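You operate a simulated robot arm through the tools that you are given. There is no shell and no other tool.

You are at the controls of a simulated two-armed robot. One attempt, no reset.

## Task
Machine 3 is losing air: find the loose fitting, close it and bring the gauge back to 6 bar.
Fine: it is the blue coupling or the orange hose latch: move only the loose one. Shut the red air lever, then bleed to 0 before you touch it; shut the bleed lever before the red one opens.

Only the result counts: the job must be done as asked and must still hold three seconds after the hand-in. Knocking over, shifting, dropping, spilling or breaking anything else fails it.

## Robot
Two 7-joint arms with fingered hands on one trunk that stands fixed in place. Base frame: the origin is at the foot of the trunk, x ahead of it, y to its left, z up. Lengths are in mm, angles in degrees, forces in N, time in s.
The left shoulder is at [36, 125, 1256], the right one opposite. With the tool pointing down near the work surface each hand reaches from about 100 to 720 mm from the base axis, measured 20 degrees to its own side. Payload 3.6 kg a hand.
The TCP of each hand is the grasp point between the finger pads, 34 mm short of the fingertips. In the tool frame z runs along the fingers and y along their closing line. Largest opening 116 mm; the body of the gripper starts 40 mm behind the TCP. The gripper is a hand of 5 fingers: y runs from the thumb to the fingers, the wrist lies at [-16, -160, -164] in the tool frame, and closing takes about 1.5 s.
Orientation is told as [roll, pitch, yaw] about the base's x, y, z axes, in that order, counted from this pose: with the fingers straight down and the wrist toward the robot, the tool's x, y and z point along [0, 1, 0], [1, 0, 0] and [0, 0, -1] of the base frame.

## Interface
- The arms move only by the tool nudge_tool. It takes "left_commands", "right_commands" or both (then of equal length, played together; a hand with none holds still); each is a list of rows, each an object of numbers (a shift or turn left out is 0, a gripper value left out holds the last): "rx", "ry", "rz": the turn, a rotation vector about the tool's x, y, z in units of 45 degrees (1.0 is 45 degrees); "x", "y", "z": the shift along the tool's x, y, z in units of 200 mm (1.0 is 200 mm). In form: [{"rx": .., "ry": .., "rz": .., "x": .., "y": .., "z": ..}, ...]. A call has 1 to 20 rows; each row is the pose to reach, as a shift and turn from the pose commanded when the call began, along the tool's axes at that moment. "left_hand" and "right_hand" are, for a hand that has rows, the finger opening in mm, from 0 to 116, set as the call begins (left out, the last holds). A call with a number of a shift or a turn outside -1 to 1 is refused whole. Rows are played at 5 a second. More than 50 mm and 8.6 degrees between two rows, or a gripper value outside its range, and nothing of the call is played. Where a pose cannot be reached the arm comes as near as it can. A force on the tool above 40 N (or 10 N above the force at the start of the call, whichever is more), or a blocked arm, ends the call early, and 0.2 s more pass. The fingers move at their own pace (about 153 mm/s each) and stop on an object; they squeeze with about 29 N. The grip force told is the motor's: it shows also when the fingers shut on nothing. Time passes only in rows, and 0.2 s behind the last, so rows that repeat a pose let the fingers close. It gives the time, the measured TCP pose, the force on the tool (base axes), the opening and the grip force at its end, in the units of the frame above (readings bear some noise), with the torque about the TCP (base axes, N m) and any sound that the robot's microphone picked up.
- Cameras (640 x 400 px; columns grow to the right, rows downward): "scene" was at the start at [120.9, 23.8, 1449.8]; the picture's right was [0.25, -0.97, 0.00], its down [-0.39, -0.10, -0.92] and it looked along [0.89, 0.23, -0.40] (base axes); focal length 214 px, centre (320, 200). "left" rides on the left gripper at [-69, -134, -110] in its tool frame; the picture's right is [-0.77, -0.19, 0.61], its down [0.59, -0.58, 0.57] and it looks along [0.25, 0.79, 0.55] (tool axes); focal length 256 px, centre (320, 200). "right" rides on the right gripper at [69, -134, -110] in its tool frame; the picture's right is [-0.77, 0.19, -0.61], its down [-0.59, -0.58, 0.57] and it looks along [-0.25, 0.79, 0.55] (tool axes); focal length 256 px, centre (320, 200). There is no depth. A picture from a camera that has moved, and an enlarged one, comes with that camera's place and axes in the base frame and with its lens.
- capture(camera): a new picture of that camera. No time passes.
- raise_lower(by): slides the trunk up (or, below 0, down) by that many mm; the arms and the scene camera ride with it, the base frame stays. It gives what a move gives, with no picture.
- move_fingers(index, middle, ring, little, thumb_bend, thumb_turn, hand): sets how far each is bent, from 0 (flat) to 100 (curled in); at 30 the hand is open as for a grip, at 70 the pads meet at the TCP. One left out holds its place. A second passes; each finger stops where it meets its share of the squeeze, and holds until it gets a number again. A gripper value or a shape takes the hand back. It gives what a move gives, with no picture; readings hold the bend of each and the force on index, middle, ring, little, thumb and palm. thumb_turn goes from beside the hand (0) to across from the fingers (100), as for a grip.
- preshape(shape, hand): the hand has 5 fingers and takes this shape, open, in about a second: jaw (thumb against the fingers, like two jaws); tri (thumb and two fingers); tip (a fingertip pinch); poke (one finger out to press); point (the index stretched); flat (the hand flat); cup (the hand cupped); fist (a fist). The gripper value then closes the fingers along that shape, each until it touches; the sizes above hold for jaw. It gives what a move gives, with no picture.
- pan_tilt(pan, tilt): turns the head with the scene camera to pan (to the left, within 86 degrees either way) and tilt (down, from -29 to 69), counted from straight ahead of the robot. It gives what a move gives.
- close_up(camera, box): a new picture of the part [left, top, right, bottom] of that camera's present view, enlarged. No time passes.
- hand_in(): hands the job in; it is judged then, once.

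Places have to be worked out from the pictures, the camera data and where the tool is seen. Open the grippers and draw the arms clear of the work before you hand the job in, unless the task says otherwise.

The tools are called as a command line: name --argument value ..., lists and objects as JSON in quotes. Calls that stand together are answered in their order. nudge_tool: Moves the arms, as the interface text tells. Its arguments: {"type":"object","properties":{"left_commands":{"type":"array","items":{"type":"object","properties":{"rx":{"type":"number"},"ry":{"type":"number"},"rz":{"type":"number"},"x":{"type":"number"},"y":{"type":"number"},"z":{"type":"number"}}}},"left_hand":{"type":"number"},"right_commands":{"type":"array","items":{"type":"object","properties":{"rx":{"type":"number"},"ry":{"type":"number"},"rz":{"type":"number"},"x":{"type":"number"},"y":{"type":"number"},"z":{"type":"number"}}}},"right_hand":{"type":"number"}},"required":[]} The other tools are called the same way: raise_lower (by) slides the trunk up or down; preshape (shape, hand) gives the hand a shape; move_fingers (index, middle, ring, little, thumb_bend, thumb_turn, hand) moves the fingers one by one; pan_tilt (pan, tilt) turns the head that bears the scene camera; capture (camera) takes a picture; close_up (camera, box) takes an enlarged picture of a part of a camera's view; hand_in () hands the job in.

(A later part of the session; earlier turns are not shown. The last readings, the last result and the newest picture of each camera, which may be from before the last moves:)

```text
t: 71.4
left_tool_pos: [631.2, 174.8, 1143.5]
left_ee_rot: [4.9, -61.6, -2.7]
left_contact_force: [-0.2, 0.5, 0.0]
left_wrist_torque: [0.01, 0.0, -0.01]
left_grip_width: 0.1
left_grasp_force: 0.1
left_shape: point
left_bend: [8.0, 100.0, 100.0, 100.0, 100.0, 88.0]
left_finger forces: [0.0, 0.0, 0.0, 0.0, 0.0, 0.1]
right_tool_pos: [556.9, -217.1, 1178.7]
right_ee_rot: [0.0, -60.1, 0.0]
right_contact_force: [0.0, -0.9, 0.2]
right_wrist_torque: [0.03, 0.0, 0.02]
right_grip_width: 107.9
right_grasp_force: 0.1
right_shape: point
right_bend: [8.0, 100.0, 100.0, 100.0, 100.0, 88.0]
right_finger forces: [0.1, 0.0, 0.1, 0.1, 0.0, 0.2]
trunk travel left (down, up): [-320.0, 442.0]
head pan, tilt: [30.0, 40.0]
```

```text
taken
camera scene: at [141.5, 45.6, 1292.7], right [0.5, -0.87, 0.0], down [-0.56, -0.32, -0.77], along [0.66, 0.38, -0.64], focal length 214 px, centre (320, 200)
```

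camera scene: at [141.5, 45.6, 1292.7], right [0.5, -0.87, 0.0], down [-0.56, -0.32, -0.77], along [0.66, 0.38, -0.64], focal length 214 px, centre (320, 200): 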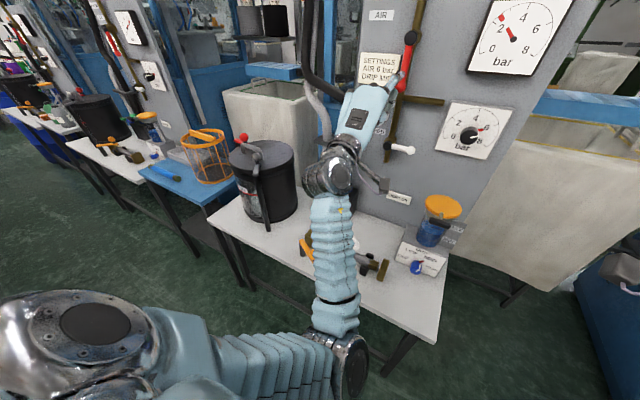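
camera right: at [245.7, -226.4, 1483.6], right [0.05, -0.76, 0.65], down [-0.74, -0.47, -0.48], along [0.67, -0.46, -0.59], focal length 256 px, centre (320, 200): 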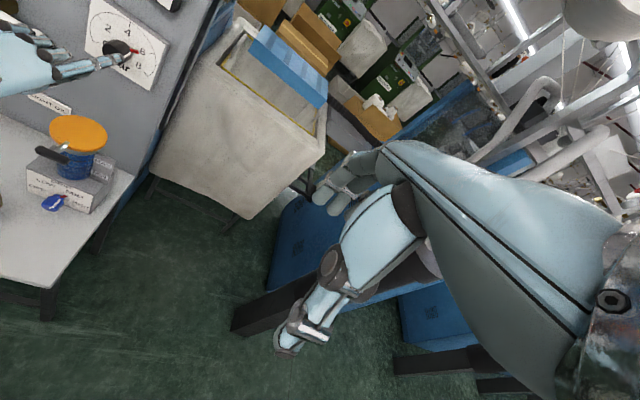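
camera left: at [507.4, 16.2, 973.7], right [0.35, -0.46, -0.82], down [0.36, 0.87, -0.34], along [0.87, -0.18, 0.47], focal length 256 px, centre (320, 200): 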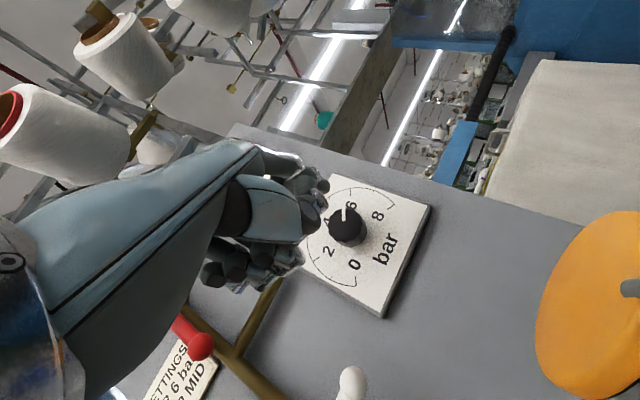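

The hand stops about 17 mm short (elbow pressing the body), so I need to swing the elbow outward. I return to open space and will roll the hand thumb-down, which should carry the elbow to the left.

nudge_tool --left_commands '[{"x": 0.096, "y": -0.0163, "z": -0.0783, "rx": 0.033}, {"x": 0.192, "y": -0.0327, "z": -0.1566, "rx": 0.067}, {"x": 0.288, "y": -0.049, "z": -0.235, "rx": 0.1}, {"x": 0.384, "y": -0.065, "z": -0.313, "rx": 0.133}, {"x": 0.48, "y": -0.082, "z": -0.3915, "rx": 0.167}, {"x": 0.576, "y": -0.098, "z": -0.47, "rx": 0.2}, {"x": 0.672, "y": -0.1145, "z": -0.548, "rx": 0.233}, {"x": 0.768, "y": -0.131, "z": -0.626, "rx": 0.267}, {"x": 0.864, "y": -0.147, "z": -0.705, "rx": 0.3}, {"x": 0.96, "y": -0.1635, "z": -0.783, "rx": 0.333}, {"x": 0.96, "y": -0.1635, "z": -0.783, "rx": 0.333}]'

nudge_tool --left_commands '[{"ry": 0.1, "rz": 0.1}, {"ry": 0.2, "rz": 0.2}, {"ry": 0.3, "rz": 0.3}, {"ry": 0.4, "rz": 0.4}, {"ry": 0.5, "rz": 0.5}, {"ry": 0.6, "rz": 0.6}, {"ry": 0.7, "rz": 0.7}, {"ry": 0.8, "rz": 0.8}, {"ry": 0.9, "rz": 0.9}, {"ry": 0.9, "rz": 0.9}]'

capture --camera "scene"

```text
t: 73.8
left_tool_pos: [481.0, 349.3, 1178.3]
left_ee_rot: [-0.8, -45.0, 0.3]
left_contact_force: [0.0, -0.2, -0.4]
left_wrist_torque: [-0.03, 0.0, -0.01]
left_grip_width: 0.0
left_grasp_force: 0.0
left_shape: point
left_bend: [8.0, 100.0, 100.0, 100.0, 100.0, 88.0]
left_finger forces: [0.0, 0.1, 0.1, 0.0, 0.0, 0.0]
right_tool_pos: [556.7, -218.1, 1178.2]
right_ee_rot: [0.0, -60.0, -0.1]
right_contact_force: [0.0, -0.3, 0.4]
right_wrist_torque: [0.02, 0.0, 0.0]
right_grip_width: 108.2
right_grasp_force: 0.1
right_shape: point
right_bend: [8.0, 100.0, 100.0, 100.0, 100.0, 88.0]
right_finger forces: [0.0, 0.0, 0.1, 0.1, 0.0, 0.1]
trunk travel left (down, up): [-320.0, 442.0]
head pan, tilt: [30.0, 40.0]
```

```text
t: 76.0
left_tool_pos: [480.0, 349.5, 1177.4]
left_ee_rot: [65.2, -22.7, -40.1]
left_contact_force: [-0.2, -0.1, -0.4]
left_wrist_torque: [0.0, 0.01, 0.0]
left_grip_width: 0.2
left_grasp_force: 0.1
left_shape: point
left_bend: [8.0, 100.0, 100.0, 100.0, 100.0, 88.0]
left_finger forces: [0.0, 0.0, 0.1, 0.1, 0.0, 0.0]
right_tool_pos: [556.6, -217.2, 1177.6]
right_ee_rot: [0.0, -60.0, 0.1]
right_contact_force: [-1.0, -0.9, 0.6]
right_wrist_torque: [0.0, 0.01, 0.02]
right_grip_width: 108.0
right_grasp_force: 0.1
right_shape: point
right_bend: [8.0, 100.0, 100.0, 100.0, 100.0, 88.0]
right_finger forces: [0.0, 0.1, 0.0, 0.1, 0.1, 0.0]
trunk travel left (down, up): [-320.0, 442.0]
head pan, tilt: [30.0, 40.0]
```

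```text
taken
camera scene: at [141.5, 45.7, 1292.7], right [0.5, -0.87, 0.0], down [-0.56, -0.32, -0.77], along [0.66, 0.38, -0.64], focal length 214 px, centre (320, 200)
```

scene: 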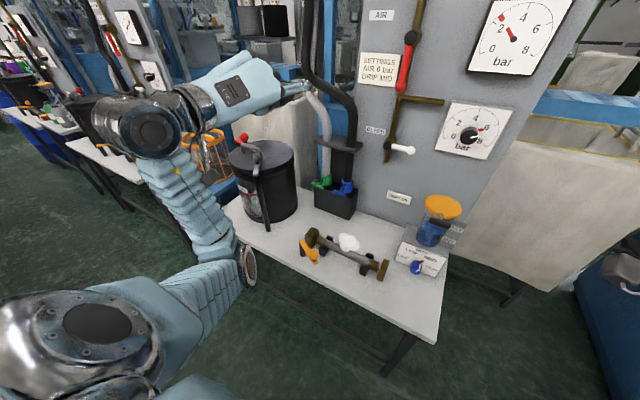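

The roll works and the elbow is already moving outward. I continue rolling another 57°.

nudge_tool --left_commands '[{"ry": 0.1, "rz": 0.1}, {"ry": 0.2, "rz": 0.2}, {"ry": 0.3, "rz": 0.3}, {"ry": 0.4, "rz": 0.4}, {"ry": 0.5, "rz": 0.5}, {"ry": 0.6, "rz": 0.6}, {"ry": 0.7, "rz": 0.7}, {"ry": 0.8, "rz": 0.8}, {"ry": 0.9, "rz": 0.9}, {"ry": 0.9, "rz": 0.9}]'

capture --camera "scene"

```text
t: 78.0
left_tool_pos: [477.5, 347.2, 1178.3]
left_ee_rot: [106.6, 16.1, -43.1]
left_contact_force: [-1.5, -0.4, 0.6]
left_wrist_torque: [0.02, 0.0, -0.06]
left_grip_width: 0.0
left_grasp_force: 0.0
left_shape: point
left_bend: [8.0, 100.0, 100.0, 100.0, 100.0, 88.0]
left_finger forces: [0.0, 0.0, 0.1, 0.0, 0.1, 0.0]
right_tool_pos: [554.4, -219.4, 1178.8]
right_ee_rot: [-0.1, -60.1, 0.1]
right_contact_force: [-0.5, 0.9, 1.0]
right_wrist_torque: [0.0, 0.0, -0.02]
right_grip_width: 108.4
right_grasp_force: 0.0
right_shape: point
right_bend: [8.0, 100.0, 100.0, 100.0, 100.0, 88.0]
right_finger forces: [0.0, 0.0, 0.0, 0.0, 0.0, 0.0]
trunk travel left (down, up): [-320.0, 442.0]
head pan, tilt: [30.0, 40.0]
stopped in row 10 (left hand): the arm was blocked; the commanded pose is now the measured one
```

```text
taken
camera scene: at [138.7, 46.6, 1293.1], right [0.5, -0.86, 0.0], down [-0.55, -0.32, -0.77], along [0.66, 0.38, -0.64], focal length 214 px, centre (320, 200)
```

scene: 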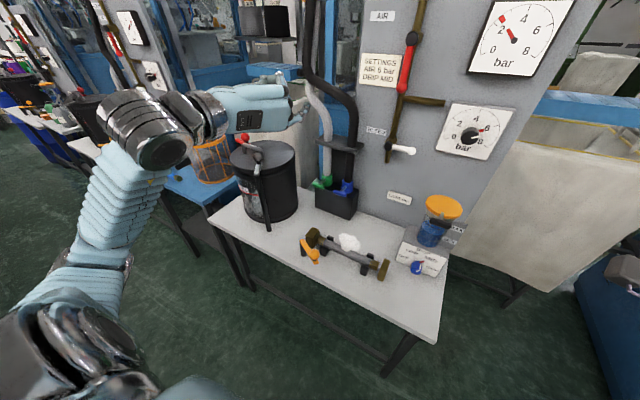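

The elbow has swung out to the left. I roll the hand back toward palm-down and see whether the elbow stays out.

nudge_tool --left_commands '[{"ry": -0.1, "rz": -0.1}, {"ry": -0.2, "rz": -0.2}, {"ry": -0.3, "rz": -0.3}, {"ry": -0.4, "rz": -0.4}, {"ry": -0.5, "rz": -0.5}, {"ry": -0.6, "rz": -0.6}, {"ry": -0.7, "rz": -0.7}, {"ry": -0.8, "rz": -0.8}, {"ry": -0.9, "rz": -0.9}, {"ry": -0.9, "rz": -0.9}]'

capture --camera "scene"

```text
t: 80.2
left_tool_pos: [480.6, 346.5, 1176.7]
left_ee_rot: [64.0, -23.5, -39.9]
left_contact_force: [0.2, -0.4, 0.1]
left_wrist_torque: [0.02, 0.04, 0.02]
left_grip_width: 0.2
left_grasp_force: 0.1
left_shape: point
left_bend: [8.0, 100.0, 100.0, 100.0, 100.0, 88.0]
left_finger forces: [0.0, 0.0, 0.0, 0.0, 0.0, 0.0]
right_tool_pos: [556.1, -220.3, 1179.0]
right_ee_rot: [-0.1, -60.0, 0.0]
right_contact_force: [0.5, 1.0, 0.3]
right_wrist_torque: [0.0, 0.03, 0.0]
right_grip_width: 108.1
right_grasp_force: 0.1
right_shape: point
right_bend: [8.0, 100.0, 100.0, 100.0, 100.0, 88.0]
right_finger forces: [0.0, 0.1, 0.0, 0.0, 0.0, 0.0]
trunk travel left (down, up): [-320.0, 442.0]
head pan, tilt: [30.0, 40.0]
```

```text
taken
camera scene: at [141.5, 45.8, 1292.7], right [0.5, -0.87, 0.0], down [-0.56, -0.32, -0.77], along [0.66, 0.38, -0.64], focal length 214 px, centre (320, 200)
```

scene: 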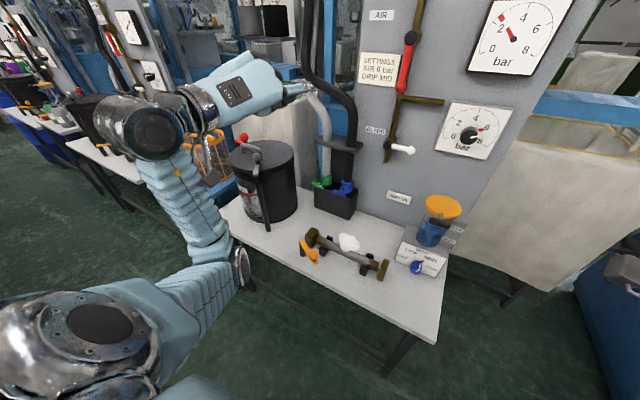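

The elbow position depends on the hand's roll, so I'll work with the hand rolled about 80° (thumb down), where the elbow stays out. I move the rolled hand to stand in front of and right of the red handle.

nudge_tool --left_commands '[{"x": -0.033, "y": 0.082, "z": -0.008, "ry": 0.0314, "rz": 0.0314}, {"x": -0.066, "y": 0.164, "z": -0.0165, "ry": 0.0628, "rz": 0.0628}, {"x": -0.099, "y": 0.2465, "z": -0.025, "ry": 0.0943, "rz": 0.0943}, {"x": -0.132, "y": 0.3287, "z": -0.033, "ry": 0.1257, "rz": 0.1257}, {"x": -0.165, "y": 0.411, "z": -0.041, "ry": 0.157, "rz": 0.157}, {"x": -0.1985, "y": 0.493, "z": -0.0495, "ry": 0.1885, "rz": 0.1885}, {"x": -0.2316, "y": 0.575, "z": -0.058, "ry": 0.22, "rz": 0.22}, {"x": -0.2647, "y": 0.657, "z": -0.066, "ry": 0.2513, "rz": 0.2513}, {"x": -0.2978, "y": 0.7395, "z": -0.074, "ry": 0.2828, "rz": 0.2828}, {"x": -0.331, "y": 0.8217, "z": -0.0825, "ry": 0.314, "rz": 0.314}, {"x": -0.364, "y": 0.904, "z": -0.091, "ry": 0.3456, "rz": 0.3456}, {"x": -0.397, "y": 0.986, "z": -0.099, "ry": 0.377, "rz": 0.377}, {"x": -0.397, "y": 0.986, "z": -0.099, "ry": 0.377, "rz": 0.377}]'

capture --camera "scene"

```text
t: 83.0
left_tool_pos: [602.8, 178.4, 1199.3]
left_ee_rot: [82.3, -7.3, -45.0]
left_contact_force: [-0.4, -1.1, 0.7]
left_wrist_torque: [-0.02, 0.0, 0.0]
left_grip_width: 0.0
left_grasp_force: 0.1
left_shape: point
left_bend: [8.0, 100.0, 100.0, 100.0, 100.0, 88.0]
left_finger forces: [0.0, 0.1, 0.0, 0.0, 0.0, 0.1]
left hand out of reach, approached as far as the arm can: row 12, 13
right_tool_pos: [556.4, -219.7, 1178.4]
right_ee_rot: [0.0, -60.0, -0.1]
right_contact_force: [0.3, 0.0, 0.6]
right_wrist_torque: [-0.01, 0.01, -0.03]
right_grip_width: 108.0
right_grasp_force: 0.0
right_shape: point
right_bend: [8.0, 100.0, 100.0, 100.0, 100.0, 88.0]
right_finger forces: [0.0, 0.1, 0.0, 0.0, 0.1, 0.0]
trunk travel left (down, up): [-320.0, 442.0]
head pan, tilt: [30.0, 40.0]
```

```text
taken
camera scene: at [141.1, 45.8, 1292.7], right [0.5, -0.87, 0.0], down [-0.56, -0.32, -0.77], along [0.66, 0.38, -0.64], focal length 214 px, centre (320, 200)
```

scene: 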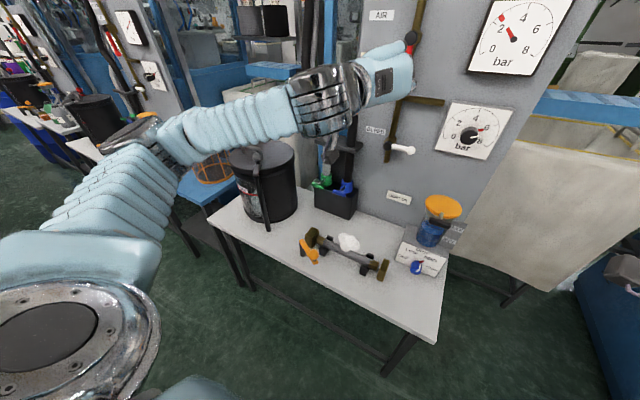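

The elbow is now far out to the left, as at the start. I roll the hand partly back here to see whether the elbow keeps out.

nudge_tool --left_commands '[{"ry": -0.09, "rz": -0.09}, {"ry": -0.18, "rz": -0.18}, {"ry": -0.27, "rz": -0.27}, {"ry": -0.36, "rz": -0.36}, {"ry": -0.45, "rz": -0.45}, {"ry": -0.54, "rz": -0.54}, {"ry": -0.63, "rz": -0.63}, {"ry": -0.72, "rz": -0.72}, {"ry": -0.72, "rz": -0.72}]'

capture --camera "scene"

```text
t: 85.0
left_tool_pos: [599.1, 206.0, 1209.8]
left_ee_rot: [43.1, -35.4, -30.5]
left_contact_force: [1.1, 0.4, 1.2]
left_wrist_torque: [0.02, 0.04, 0.02]
left_grip_width: 0.0
left_grasp_force: 0.1
left_shape: point
left_bend: [8.0, 100.0, 100.0, 100.0, 100.0, 88.0]
left_finger forces: [0.0, 0.0, 0.1, 0.0, 0.1, 0.1]
left hand out of reach, approached as far as the arm can: row 3, 4, 5, 6, 7, 8, 9
right_tool_pos: [557.2, -219.4, 1178.3]
right_ee_rot: [0.0, -59.9, 0.0]
right_contact_force: [-0.1, 0.6, 0.1]
right_wrist_torque: [0.02, -0.02, 0.01]
right_grip_width: 107.8
right_grasp_force: 0.1
right_shape: point
right_bend: [8.0, 100.0, 100.0, 100.0, 100.0, 88.0]
right_finger forces: [0.0, 0.0, 0.0, 0.0, 0.1, 0.1]
trunk travel left (down, up): [-320.0, 442.0]
head pan, tilt: [30.0, 40.0]
```

```text
taken
camera scene: at [141.5, 45.7, 1292.7], right [0.5, -0.87, 0.0], down [-0.56, -0.32, -0.77], along [0.66, 0.38, -0.64], focal length 214 px, centre (320, 200)
```

scene: 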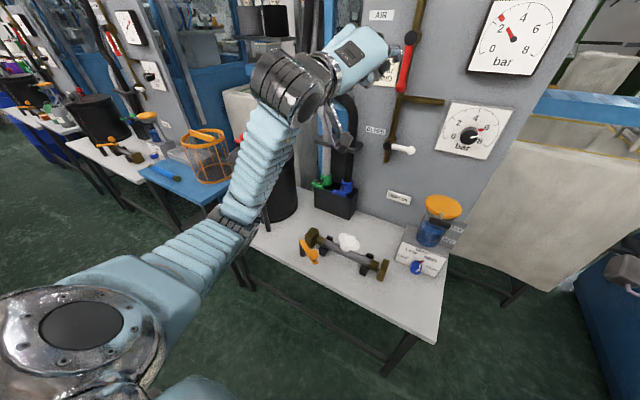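

Rolling back drops the elbow again, so I go the other way. I set the hand so the index points straight at the panel with the palm side facing left (roll 90°), with the tip aimed at [700,135,1185], right of the handle.

nudge_tool --left_commands '[{"x": -0.006, "y": 0.011, "z": 0.0086, "rx": -0.0233, "ry": 0.0655, "rz": 0.081}, {"x": -0.012, "y": 0.022, "z": 0.017, "rx": -0.0467, "ry": 0.131, "rz": 0.162}, {"x": -0.018, "y": 0.033, "z": 0.026, "rx": -0.07, "ry": 0.1965, "rz": 0.243}, {"x": -0.024, "y": 0.044, "z": 0.034, "rx": -0.0933, "ry": 0.262, "rz": 0.324}, {"x": -0.03, "y": 0.055, "z": 0.043, "rx": -0.1167, "ry": 0.3275, "rz": 0.405}, {"x": -0.0365, "y": 0.0665, "z": 0.0515, "rx": -0.14, "ry": 0.393, "rz": 0.4865}, {"x": -0.0426, "y": 0.0776, "z": 0.06, "rx": -0.1633, "ry": 0.4585, "rz": 0.5676}, {"x": -0.0487, "y": 0.0887, "z": 0.0687, "rx": -0.1867, "ry": 0.524, "rz": 0.6487}, {"x": -0.0548, "y": 0.1, "z": 0.077, "rx": -0.21, "ry": 0.5895, "rz": 0.7298}, {"x": -0.061, "y": 0.111, "z": 0.086, "rx": -0.2333, "ry": 0.655, "rz": 0.8108}, {"x": -0.067, "y": 0.122, "z": 0.0944, "rx": -0.2567, "ry": 0.7205, "rz": 0.892}, {"x": -0.073, "y": 0.133, "z": 0.103, "rx": -0.28, "ry": 0.786, "rz": 0.973}, {"x": -0.073, "y": 0.133, "z": 0.103, "rx": -0.28, "ry": 0.786, "rz": 0.973}]'

pan_tilt --pan 14.6 --tilt 23.7

capture --camera "scene"

capture --camera "right"

```text
t: 87.8
left_tool_pos: [634.2, 190.7, 1205.8]
left_ee_rot: [90.5, -0.3, -58.9]
left_contact_force: [-0.1, 0.4, -0.3]
left_wrist_torque: [-0.04, -0.02, -0.01]
left_grip_width: 0.1
left_grasp_force: 0.0
left_shape: point
left_bend: [8.0, 100.0, 100.0, 100.0, 100.0, 88.0]
left_finger forces: [0.0, 0.0, 0.0, 0.0, 0.0, 0.0]
right_tool_pos: [556.6, -220.7, 1178.4]
right_ee_rot: [0.0, -60.0, 0.1]
right_contact_force: [0.2, -0.1, -0.2]
right_wrist_torque: [0.01, -0.02, 0.02]
right_grip_width: 107.9
right_grasp_force: 0.1
right_shape: point
right_bend: [8.0, 100.0, 100.0, 100.0, 100.0, 88.0]
right_finger forces: [0.0, 0.0, 0.0, 0.0, 0.0, 0.0]
trunk travel left (down, up): [-320.0, 442.0]
head pan, tilt: [30.0, 40.0]
```

```text
t: 88.6
left_tool_pos: [633.2, 191.2, 1204.9]
left_ee_rot: [90.4, -0.4, -58.8]
left_contact_force: [1.2, -0.6, -0.5]
left_wrist_torque: [-0.01, 0.02, 0.0]
left_grip_width: 0.1
left_grasp_force: 0.0
left_shape: point
left_bend: [8.0, 100.0, 100.0, 100.0, 100.0, 88.0]
left_finger forces: [0.0, 0.0, 0.0, 0.0, 0.0, 0.0]
right_tool_pos: [557.2, -220.3, 1178.8]
right_ee_rot: [0.0, -60.0, 0.0]
right_contact_force: [-0.5, 0.3, 0.7]
right_wrist_torque: [0.01, 0.0, 0.01]
right_grip_width: 108.0
right_grasp_force: 0.1
right_shape: point
right_bend: [8.0, 100.0, 100.0, 100.0, 100.0, 88.0]
right_finger forces: [0.0, 0.0, 0.0, 0.0, 0.0, 0.0]
trunk travel left (down, up): [-320.0, 442.0]
head pan, tilt: [14.6, 23.7]
```

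```text
taken
camera scene: at [157.4, 26.5, 1318.0], right [0.25, -0.97, 0.0], down [-0.39, -0.1, -0.92], along [0.89, 0.23, -0.4], focal length 214 px, centre (320, 200)
```

scene: 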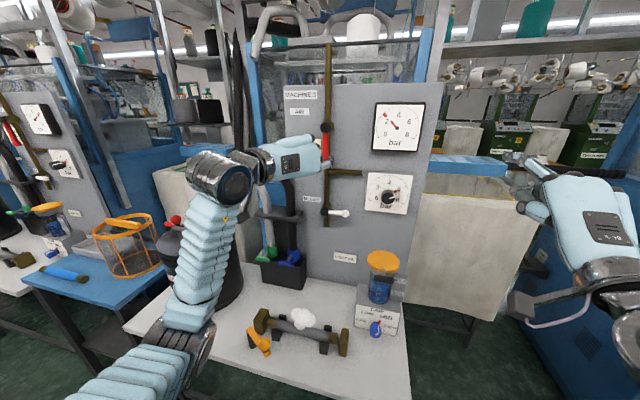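

```text
taken
camera right: at [393.6, -151.7, 1117.5], right [-0.44, -0.77, 0.47], down [0.2, -0.59, -0.78], along [0.88, -0.25, 0.41], focal length 256 px, centre (320, 200)
```

right: 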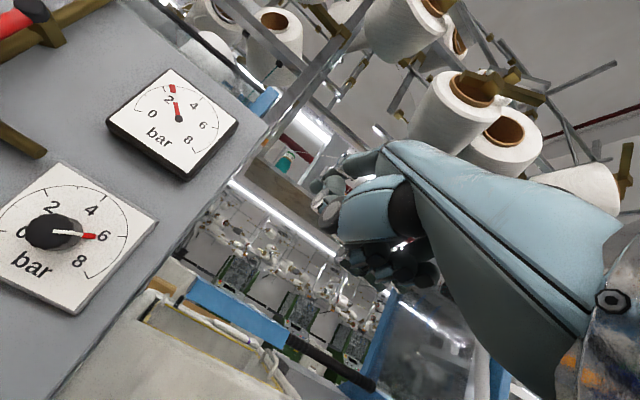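

The left hand reached the intended pose exactly with the elbow out. I enlarge the view to check the fingertip relative to the red handle.

close_up --camera "scene" --box '[245, 80, 395, 220]'

close_up --camera "left" --box '[180, 60, 460, 280]'

```text
2.86 times, centred on (320, 150) of scene
camera zoom: at [157.4, 26.5, 1318.0], right [0.25, -0.97, 0.0], down [-0.39, -0.1, -0.92], along [0.89, 0.23, -0.4], focal length 613 px, centre (320, 343)
```

zoom: 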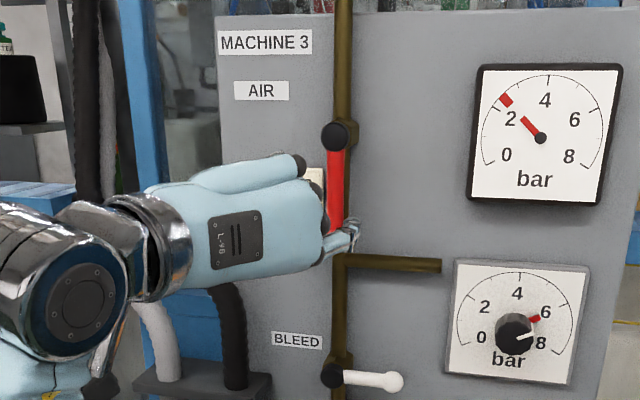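

```text
1.82 times, centred on (320, 170) of left
camera zoom: at [470.2, 247.7, 1134.5], right [0.43, 0.47, -0.77], down [0.18, 0.79, 0.59], along [0.88, -0.39, 0.26], focal length 465 px, centre (320, 254)
```

zoom: 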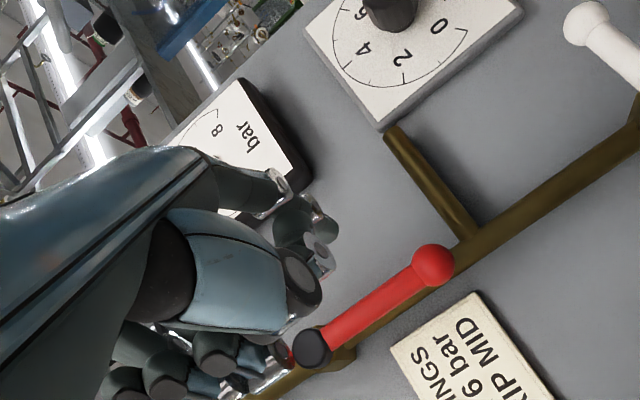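

The tip sits where computed, just right of the handle. I move the finger straight forward 78 mm so it lies beside the handle's right side.

nudge_tool --left_commands '[{"y": 0.049, "z": 0.0845}, {"y": 0.098, "z": 0.169}, {"y": 0.146, "z": 0.2535}, {"y": 0.195, "z": 0.338}, {"y": 0.195, "z": 0.338}]'

close_up --camera "scene" --box '[275, 90, 395, 200]'

close_up --camera "left" --box '[250, 100, 480, 280]'

```text
t: 89.8
left_tool_pos: [712.2, 192.5, 1207.3]
left_ee_rot: [90.5, -0.4, -58.8]
left_contact_force: [-0.1, 0.9, 0.2]
left_wrist_torque: [-0.01, 0.01, -0.03]
left_grip_width: 0.0
left_grasp_force: 0.1
left_shape: point
left_bend: [8.0, 100.0, 100.0, 100.0, 100.0, 88.0]
left_finger forces: [0.0, 0.0, 0.0, 0.0, 0.0, 0.1]
right_tool_pos: [556.7, -220.5, 1178.1]
right_ee_rot: [0.0, -60.0, -0.1]
right_contact_force: [-0.2, 0.2, 0.1]
right_wrist_torque: [0.0, -0.02, -0.01]
right_grip_width: 108.2
right_grasp_force: 0.1
right_shape: point
right_bend: [8.0, 100.0, 100.0, 100.0, 100.0, 88.0]
right_finger forces: [0.1, 0.0, 0.1, 0.0, 0.1, 0.1]
trunk travel left (down, up): [-320.0, 442.0]
head pan, tilt: [14.6, 23.7]
```

```text
3.64 times, centred on (335, 145) of scene
camera zoom: at [157.4, 26.5, 1318.1], right [0.25, -0.97, 0.0], down [-0.39, -0.1, -0.92], along [0.89, 0.23, -0.4], focal length 780 px, centre (266, 400)
```

zoom: 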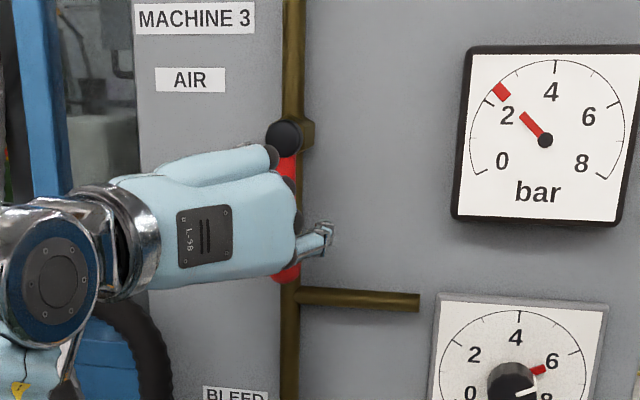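

```text
2.22 times, centred on (365, 190) of left
camera zoom: at [548.2, 249.2, 1135.4], right [0.43, 0.47, -0.77], down [0.18, 0.79, 0.59], along [0.88, -0.39, 0.26], focal length 569 px, centre (220, 222)
```

zoom: 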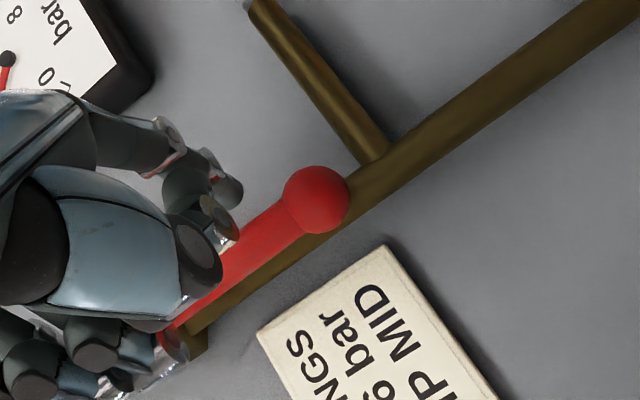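

No contact yet, and the finger is beside the handle. I press left gently, about 37 mm in small steps, to see whether the handle yields this way.

nudge_tool --left_commands '[{"y": -0.03, "z": 0.0175}, {"y": -0.0606, "z": 0.035}, {"y": -0.0866, "z": 0.05}, {"y": -0.1126, "z": 0.065, "x": -0.005}, {"y": -0.1386, "z": 0.08, "x": -0.01}, {"y": -0.16, "z": 0.0925, "x": -0.01}]'

close_up --camera "scene" --box '[275, 90, 395, 200]'

close_up --camera "left" --box '[250, 100, 480, 280]'

```text
t: 91.2
left_tool_pos: [710.0, 229.9, 1204.0]
left_ee_rot: [90.4, -0.4, -58.8]
left_contact_force: [0.6, -1.5, 0.7]
left_wrist_torque: [-0.04, -0.01, -0.08]
left_grip_width: 0.0
left_grasp_force: 0.2
left_shape: point
left_bend: [8.0, 100.0, 100.0, 100.0, 100.0, 88.0]
left_finger forces: [1.3, 0.0, 0.0, 0.1, 0.0, 0.0]
right_tool_pos: [556.8, -219.7, 1178.1]
right_ee_rot: [0.0, -60.1, 0.0]
right_contact_force: [-0.2, 0.3, -0.4]
right_wrist_torque: [0.01, 0.01, -0.02]
right_grip_width: 108.0
right_grasp_force: 0.0
right_shape: point
right_bend: [8.0, 100.0, 100.0, 100.0, 100.0, 88.0]
right_finger forces: [0.0, 0.0, 0.0, 0.1, 0.1, 0.0]
trunk travel left (down, up): [-320.0, 442.0]
head pan, tilt: [14.6, 23.7]
```

```text
3.64 times, centred on (335, 145) of scene
camera zoom: at [157.4, 26.2, 1318.1], right [0.25, -0.97, 0.0], down [-0.39, -0.1, -0.92], along [0.89, 0.23, -0.4], focal length 780 px, centre (266, 400)
```

zoom: 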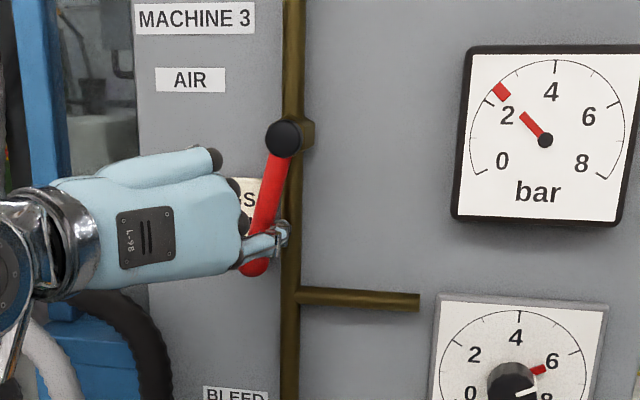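

```text
2.22 times, centred on (365, 190) of left
camera zoom: at [547.3, 286.3, 1133.1], right [0.43, 0.48, -0.77], down [0.18, 0.79, 0.59], along [0.88, -0.39, 0.26], focal length 569 px, centre (220, 222)
```

zoom: 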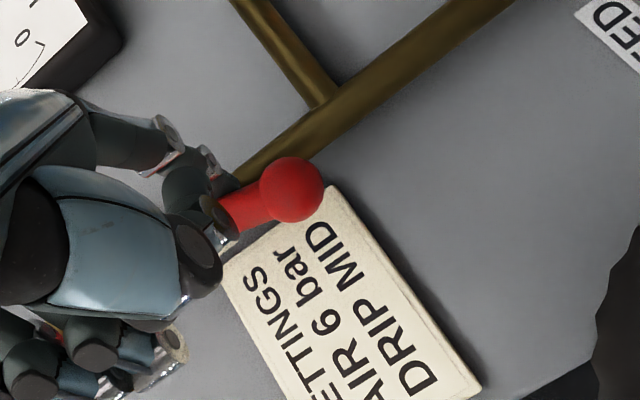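

The handle swings left with only about 1.5 N. I carry on along the arc to about 90°.

nudge_tool --left_commands '[{"x": 0.0075, "y": -0.0433, "z": 0.025}, {"x": 0.015, "y": -0.0866, "z": 0.05}, {"x": 0.0325, "y": -0.1256, "z": 0.0725}, {"x": 0.055, "y": -0.1645, "z": 0.095}, {"x": 0.085, "y": -0.199, "z": 0.115}, {"x": 0.12, "y": -0.234, "z": 0.135}, {"x": 0.155, "y": -0.26, "z": 0.15}, {"x": 0.2, "y": -0.286, "z": 0.165}, {"x": 0.2475, "y": -0.303, "z": 0.175}, {"x": 0.295, "y": -0.316, "z": 0.1825}]'

close_up --camera "scene" --box '[245, 80, 425, 220]'

close_up --camera "left" --box '[250, 100, 480, 280]'

```text
t: 93.4
left_tool_pos: [708.7, 300.9, 1263.2]
left_ee_rot: [90.3, -0.2, -58.9]
left_contact_force: [-0.6, -1.0, -2.5]
left_wrist_torque: [0.16, 0.18, -0.1]
left_grip_width: 0.0
left_grasp_force: 0.0
left_shape: point
left_bend: [8.0, 100.0, 100.0, 100.0, 100.0, 88.0]
left_finger forces: [3.0, 0.1, 0.1, 0.0, 0.1, 0.0]
right_tool_pos: [557.0, -220.6, 1177.7]
right_ee_rot: [0.1, -59.9, 0.0]
right_contact_force: [0.7, -1.1, 0.9]
right_wrist_torque: [0.05, 0.02, -0.01]
right_grip_width: 108.1
right_grasp_force: 0.0
right_shape: point
right_bend: [8.0, 100.0, 100.0, 100.0, 100.0, 88.0]
right_finger forces: [0.0, 0.0, 0.0, 0.0, 0.1, 0.1]
trunk travel left (down, up): [-320.0, 442.0]
head pan, tilt: [14.6, 23.7]
```

```text
2.86 times, centred on (335, 150) of scene
camera zoom: at [157.8, 26.5, 1318.0], right [0.25, -0.97, 0.0], down [-0.39, -0.1, -0.92], along [0.89, 0.23, -0.4], focal length 613 px, centre (277, 343)
```

zoom: 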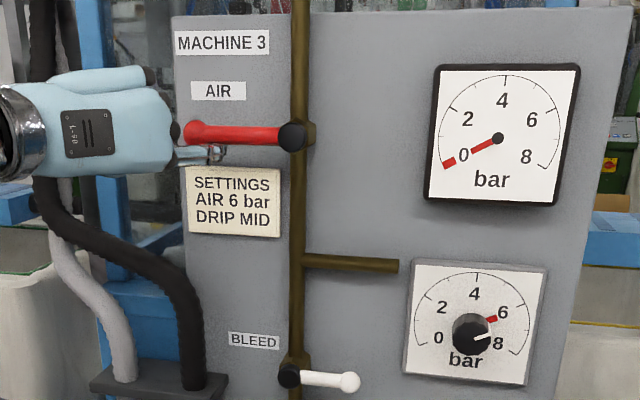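

```text
2.22 times, centred on (365, 190) of left
camera zoom: at [545.3, 359.3, 1191.2], right [0.43, 0.47, -0.77], down [0.18, 0.79, 0.59], along [0.88, -0.39, 0.25], focal length 569 px, centre (220, 222)
```

zoom: 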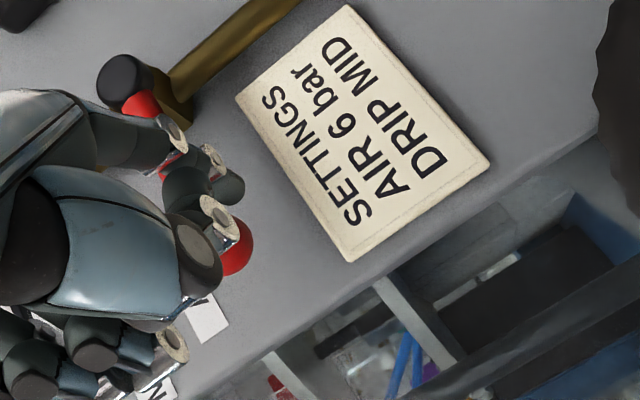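

The red lever is horizontal now and the gauge has fallen to about 0. I press up a few millimetres to confirm it is at its end stop.

nudge_tool --left_commands '[{"x": 0.015}, {"x": 0.03}, {"x": 0.045}]'

close_up --camera "scene" --box '[245, 80, 425, 220]'

```text
t: 94.2
left_tool_pos: [710.5, 301.7, 1270.1]
left_ee_rot: [90.2, -0.2, -58.8]
left_contact_force: [-1.8, -0.2, -10.9]
left_wrist_torque: [0.59, 0.63, -0.12]
left_grip_width: 0.1
left_grasp_force: 0.0
left_shape: point
left_bend: [8.0, 100.0, 100.0, 100.0, 100.0, 88.0]
left_finger forces: [10.4, 0.1, 0.0, 0.1, 0.0, 0.0]
right_tool_pos: [558.2, -218.8, 1178.0]
right_ee_rot: [-0.1, -59.9, 0.0]
right_contact_force: [0.7, -0.5, -0.8]
right_wrist_torque: [0.0, 0.0, -0.01]
right_grip_width: 108.0
right_grasp_force: 0.0
right_shape: point
right_bend: [8.0, 100.0, 100.0, 100.0, 100.0, 88.0]
right_finger forces: [0.0, 0.0, 0.0, 0.0, 0.1, 0.0]
trunk travel left (down, up): [-320.0, 442.0]
head pan, tilt: [14.6, 23.7]
```

```text
2.86 times, centred on (335, 150) of scene
camera zoom: at [158.4, 27.0, 1317.8], right [0.25, -0.97, 0.0], down [-0.39, -0.1, -0.92], along [0.89, 0.23, -0.4], focal length 613 px, centre (277, 343)
```

zoom: 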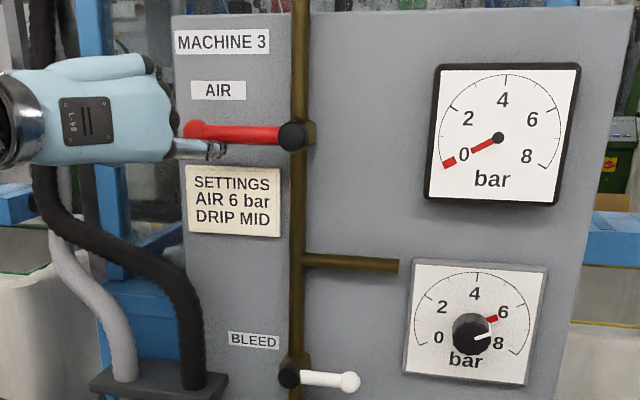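

The stop is firm (10.9 N), so the red lever is shut. I lower the finger off the handle, pull it back, and move it right in front of the panel, ready for lowering the trunk to the bleed lever's height.

nudge_tool --left_commands '[{"x": -0.05}, {"x": -0.1}, {"x": -0.1, "y": -0.056, "z": -0.0975}, {"x": -0.1, "y": -0.1125, "z": -0.195}, {"x": -0.1, "y": -0.169, "z": -0.2925}, {"x": -0.1, "y": -0.225, "z": -0.39}, {"x": -0.1, "y": -0.13, "z": -0.445}, {"x": -0.1, "y": -0.034, "z": -0.5}, {"x": -0.1, "y": 0.061, "z": -0.555}, {"x": -0.1, "y": 0.156, "z": -0.61}, {"x": -0.1, "y": 0.251, "z": -0.665}, {"x": -0.1, "y": 0.251, "z": -0.665}]'

capture --camera "scene"

```text
t: 96.8
left_tool_pos: [620.2, 190.5, 1251.4]
left_ee_rot: [90.4, -0.4, -58.8]
left_contact_force: [-0.7, -0.4, 0.6]
left_wrist_torque: [-0.03, 0.01, -0.03]
left_grip_width: 0.0
left_grasp_force: 0.1
left_shape: point
left_bend: [8.0, 100.0, 100.0, 100.0, 100.0, 88.0]
left_finger forces: [0.1, 0.1, 0.0, 0.0, 0.0, 0.0]
right_tool_pos: [555.9, -219.5, 1178.7]
right_ee_rot: [-0.1, -60.0, 0.0]
right_contact_force: [0.0, 0.5, -0.8]
right_wrist_torque: [0.02, 0.01, -0.05]
right_grip_width: 108.1
right_grasp_force: 0.1
right_shape: point
right_bend: [8.0, 100.0, 100.0, 100.0, 100.0, 88.0]
right_finger forces: [0.1, 0.0, 0.1, 0.1, 0.0, 0.0]
trunk travel left (down, up): [-320.0, 442.0]
head pan, tilt: [14.6, 23.7]
```

```text
taken
camera scene: at [157.3, 26.8, 1318.1], right [0.25, -0.97, 0.0], down [-0.39, -0.1, -0.92], along [0.89, 0.23, -0.4], focal length 214 px, centre (320, 200)
```

scene: 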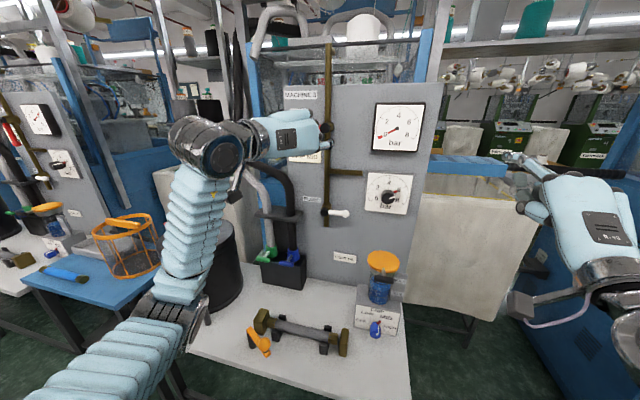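

The white puff over the hose vanished with the air shut, confirming the leak is at the hose latch. The way below is clear, so I lower the trunk by 190 mm to bring the left hand level with the bleed lever.

raise_lower --by -190

capture --camera "scene"

close_up --camera "scene" --box '[250, 40, 430, 200]'

```text
t: 98.8
left_tool_pos: [620.5, 190.6, 1062.0]
left_ee_rot: [90.6, -0.4, -58.9]
left_contact_force: [0.0, -0.4, -0.1]
left_wrist_torque: [-0.01, -0.01, -0.03]
left_grip_width: 0.0
left_grasp_force: 0.1
left_shape: point
left_bend: [8.0, 100.0, 100.0, 100.0, 100.0, 88.0]
left_finger forces: [0.1, 0.1, 0.0, 0.0, 0.0, 0.0]
right_tool_pos: [580.6, -219.9, 953.8]
right_ee_rot: [0.0, -55.7, -0.1]
right_contact_force: [0.1, 0.5, 0.2]
right_wrist_torque: [0.01, 0.02, 0.02]
right_grip_width: 107.9
right_grasp_force: 0.0
right_shape: point
right_bend: [8.0, 100.0, 100.0, 100.0, 100.0, 88.0]
right_finger forces: [0.1, 0.0, 0.0, 0.0, 0.0, 0.0]
trunk travel left (down, up): [-130.0, 632.0]
head pan, tilt: [14.6, 23.7]
```

```text
taken
camera scene: at [248.0, 26.3, 1119.6], right [0.25, -0.97, 0.0], down [-0.39, -0.1, -0.92], along [0.89, 0.23, -0.4], focal length 214 px, centre (320, 200)
```

scene: 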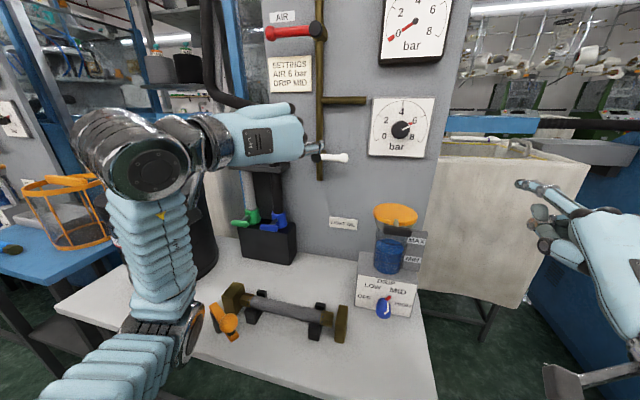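

```text
2.50 times, centred on (340, 120) of scene
camera zoom: at [248.0, 26.3, 1119.6], right [0.25, -0.97, 0.0], down [-0.39, -0.1, -0.92], along [0.89, 0.23, -0.4], focal length 536 px, centre (270, 400)
```

zoom: 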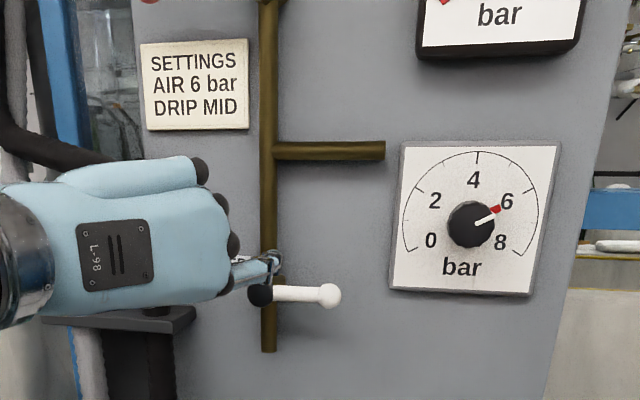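

The finger tip is about [688,135,1042], above the bleed handle (z≈1000, y 101–173). I advance it over the handle, to about [782,122,1042].

nudge_tool --left_commands '[{"y": 0.058, "z": 0.075}, {"y": 0.116, "z": 0.15}, {"y": 0.175, "z": 0.225}, {"y": 0.233, "z": 0.3}, {"y": 0.291, "z": 0.3745}, {"y": 0.291, "z": 0.3745}]'

close_up --camera "scene" --box '[250, 70, 430, 220]'

close_up --camera "left" --box '[220, 60, 500, 280]'

```text
t: 100.2
left_tool_pos: [717.6, 178.8, 1061.9]
left_ee_rot: [90.4, -0.5, -59.0]
left_contact_force: [-0.6, 0.2, 0.7]
left_wrist_torque: [0.01, 0.0, -0.03]
left_grip_width: 0.0
left_grasp_force: 0.1
left_shape: point
left_bend: [8.0, 100.0, 100.0, 100.0, 100.0, 88.0]
left_finger forces: [0.0, 0.1, 0.1, 0.0, 0.1, 0.0]
right_tool_pos: [581.1, -221.0, 953.6]
right_ee_rot: [0.0, -55.6, -0.1]
right_contact_force: [0.0, -0.2, 0.8]
right_wrist_torque: [0.01, 0.01, -0.04]
right_grip_width: 108.0
right_grasp_force: 0.1
right_shape: point
right_bend: [8.0, 100.0, 100.0, 100.0, 100.0, 88.0]
right_finger forces: [0.0, 0.0, 0.1, 0.0, 0.1, 0.0]
trunk travel left (down, up): [-130.0, 632.0]
head pan, tilt: [14.6, 23.7]
```

```text
2.67 times, centred on (340, 145) of scene
camera zoom: at [250.7, 26.5, 1119.1], right [0.25, -0.97, 0.0], down [-0.39, -0.1, -0.91], along [0.89, 0.23, -0.4], focal length 572 px, centre (267, 347)
```

zoom: 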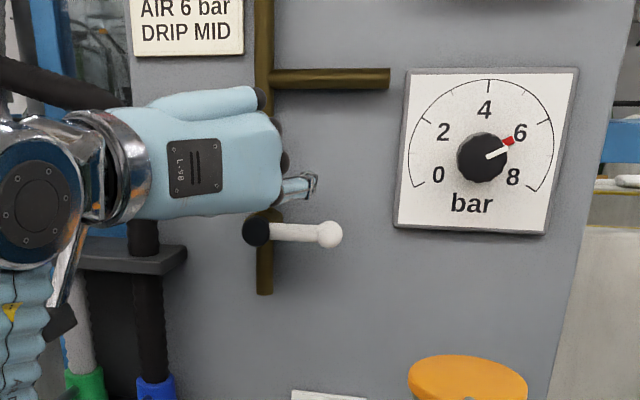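

```text
1.82 times, centred on (360, 170) of left
camera zoom: at [553.8, 235.6, 991.2], right [0.43, 0.47, -0.77], down [0.18, 0.79, 0.59], along [0.88, -0.39, 0.26], focal length 465 px, centre (247, 254)
```

zoom: 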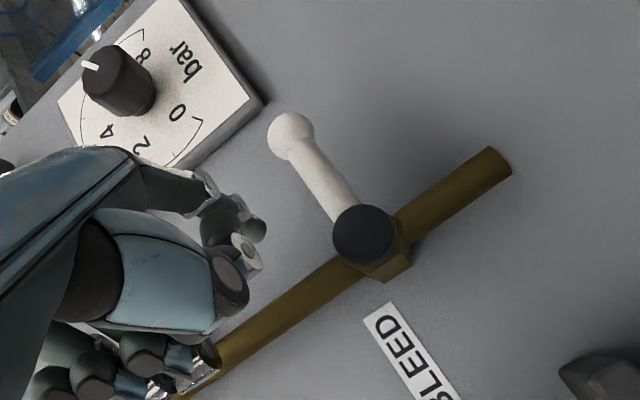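

The finger is above the bleed handle. I press down gently to see whether it opens downward.

nudge_tool --left_commands '[{"x": -0.05}, {"x": -0.1, "y": 0.0087, "z": -0.005}, {"x": -0.135, "y": 0.013, "z": -0.0075}, {"x": -0.165, "y": 0.0173, "z": -0.01}, {"x": -0.1925, "y": 0.02, "z": -0.0118}]'

close_up --camera "scene" --box '[250, 70, 430, 220]'

```text
t: 101.5
left_tool_pos: [716.2, 175.6, 1025.5]
left_ee_rot: [90.5, -0.4, -58.9]
left_contact_force: [1.2, 0.7, 1.6]
left_wrist_torque: [-0.07, -0.1, 0.07]
left_grip_width: 107.8
left_grasp_force: 0.1
left_shape: point
left_bend: [8.0, 100.0, 100.0, 100.0, 100.0, 88.0]
left_finger forces: [1.6, 0.0, 0.0, 0.1, 0.0, 0.0]
right_tool_pos: [579.2, -220.6, 952.0]
right_ee_rot: [0.1, -55.6, -0.3]
right_contact_force: [0.4, -0.2, -0.1]
right_wrist_torque: [0.01, -0.02, 0.03]
right_grip_width: 108.3
right_grasp_force: 0.2
right_shape: point
right_bend: [8.0, 100.0, 100.0, 100.0, 100.0, 88.0]
right_finger forces: [0.1, 0.0, 0.0, 0.1, 0.0, 0.1]
trunk travel left (down, up): [-130.0, 632.0]
head pan, tilt: [14.6, 23.7]
```

```text
2.67 times, centred on (340, 145) of scene
camera zoom: at [249.2, 26.3, 1119.3], right [0.25, -0.97, 0.0], down [-0.39, -0.1, -0.92], along [0.89, 0.23, -0.4], focal length 572 px, centre (267, 347)
```

zoom: 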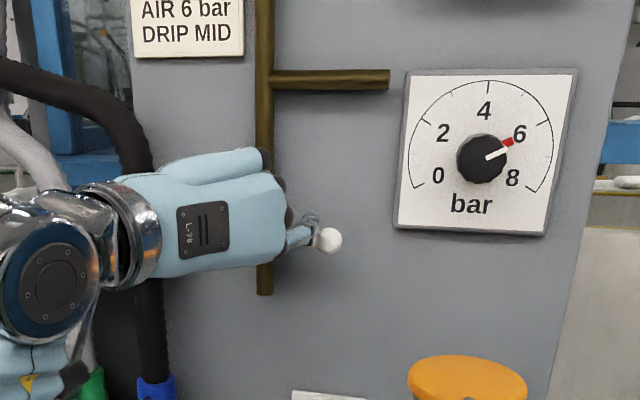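

The bleed handle yields downward with under 2 N. I follow its arc on to 90°.

nudge_tool --left_commands '[{"x": -0.035, "y": -0.002, "z": 0.001}, {"x": -0.069, "y": -0.004, "z": 0.002}, {"x": -0.1025, "y": -0.013, "z": 0.0075}, {"x": -0.1345, "y": -0.023, "z": 0.013}, {"x": -0.165, "y": -0.039, "z": 0.0225}, {"x": -0.1915, "y": -0.056, "z": 0.0325}, {"x": -0.215, "y": -0.078, "z": 0.045}, {"x": -0.237, "y": -0.1013, "z": 0.0585}, {"x": -0.255, "y": -0.1277, "z": 0.074}, {"x": -0.2675, "y": -0.1546, "z": 0.089}, {"x": -0.274, "y": -0.173, "z": 0.1}]'

close_up --camera "scene" --box '[250, 0, 450, 220]'

close_up --camera "left" --box '[220, 60, 500, 280]'

```text
t: 103.8
left_tool_pos: [715.4, 214.0, 969.8]
left_ee_rot: [90.4, -0.4, -58.9]
left_contact_force: [1.2, -3.3, -0.1]
left_wrist_torque: [-0.09, -0.07, -0.14]
left_grip_width: 0.1
left_grasp_force: 0.1
left_shape: point
left_bend: [8.0, 100.0, 100.0, 100.0, 100.0, 88.0]
left_finger forces: [3.1, 0.0, 0.0, 0.0, 0.1, 0.0]
right_tool_pos: [580.3, -220.3, 953.3]
right_ee_rot: [0.2, -55.6, 0.0]
right_contact_force: [0.1, 0.0, 0.6]
right_wrist_torque: [-0.02, 0.02, -0.02]
right_grip_width: 107.9
right_grasp_force: 0.1
right_shape: point
right_bend: [8.0, 100.0, 100.0, 100.0, 100.0, 88.0]
right_finger forces: [0.0, 0.0, 0.0, 0.0, 0.0, 0.0]
trunk travel left (down, up): [-130.0, 632.0]
head pan, tilt: [14.6, 23.7]
```

```text
1.82 times, centred on (350, 110) of scene
camera zoom: at [248.4, 25.6, 1119.4], right [0.25, -0.97, 0.0], down [-0.39, -0.1, -0.92], along [0.89, 0.23, -0.4], focal length 390 px, centre (266, 364)
```

zoom: 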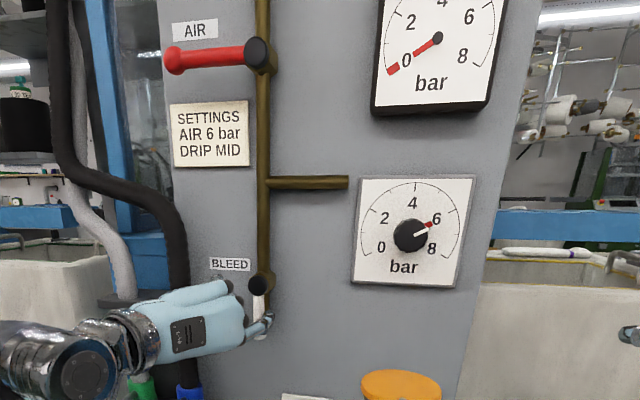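

```text
1.82 times, centred on (360, 170) of left
camera zoom: at [552.0, 270.9, 898.3], right [0.43, 0.47, -0.77], down [0.18, 0.79, 0.59], along [0.88, -0.39, 0.26], focal length 465 px, centre (247, 254)
```

zoom: 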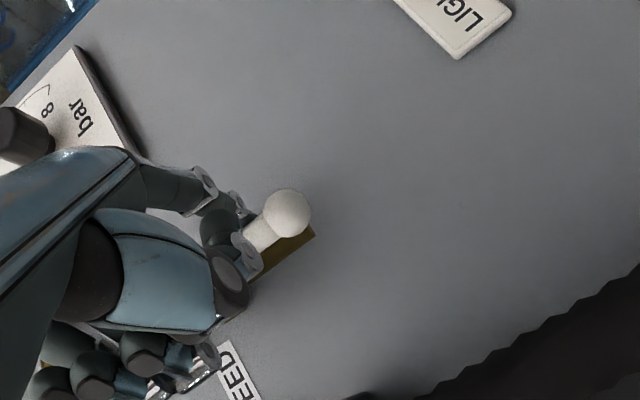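

The bleed handle points down and the gauge shows 0. I press a further 5 mm left to make sure it is against its stop.

nudge_tool --left_commands '[{"y": -0.011, "z": 0.006}, {"y": -0.0217, "z": 0.0125}, {"y": -0.0217, "z": 0.0125}]'

close_up --camera "scene" --box '[280, 0, 420, 190]'

```text
t: 104.7
left_tool_pos: [715.2, 218.0, 968.8]
left_ee_rot: [90.5, -0.3, -58.9]
left_contact_force: [0.9, -6.1, 0.9]
left_wrist_torque: [-0.19, -0.1, -0.3]
left_grip_width: 0.0
left_grasp_force: 0.1
left_shape: point
left_bend: [6.0, 100.0, 100.0, 100.0, 100.0, 88.0]
left_finger forces: [7.0, 0.0, 0.0, 0.0, 0.1, 0.0]
right_tool_pos: [581.1, -221.0, 953.1]
right_ee_rot: [0.1, -55.6, -0.1]
right_contact_force: [0.0, 0.5, 0.5]
right_wrist_torque: [0.0, 0.02, -0.01]
right_grip_width: 108.2
right_grasp_force: 0.0
right_shape: point
right_bend: [8.0, 100.0, 100.0, 100.0, 100.0, 88.0]
right_finger forces: [0.0, 0.0, 0.0, 0.0, 0.0, 0.0]
trunk travel left (down, up): [-130.0, 632.0]
head pan, tilt: [14.6, 23.7]
```

```text
2.11 times, centred on (350, 95) of scene
camera zoom: at [248.6, 24.9, 1119.4], right [0.25, -0.97, 0.0], down [-0.39, -0.1, -0.92], along [0.89, 0.23, -0.4], focal length 452 px, centre (257, 421)
```

zoom: 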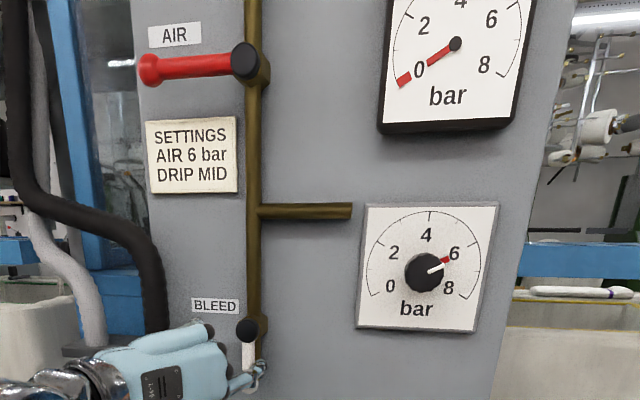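

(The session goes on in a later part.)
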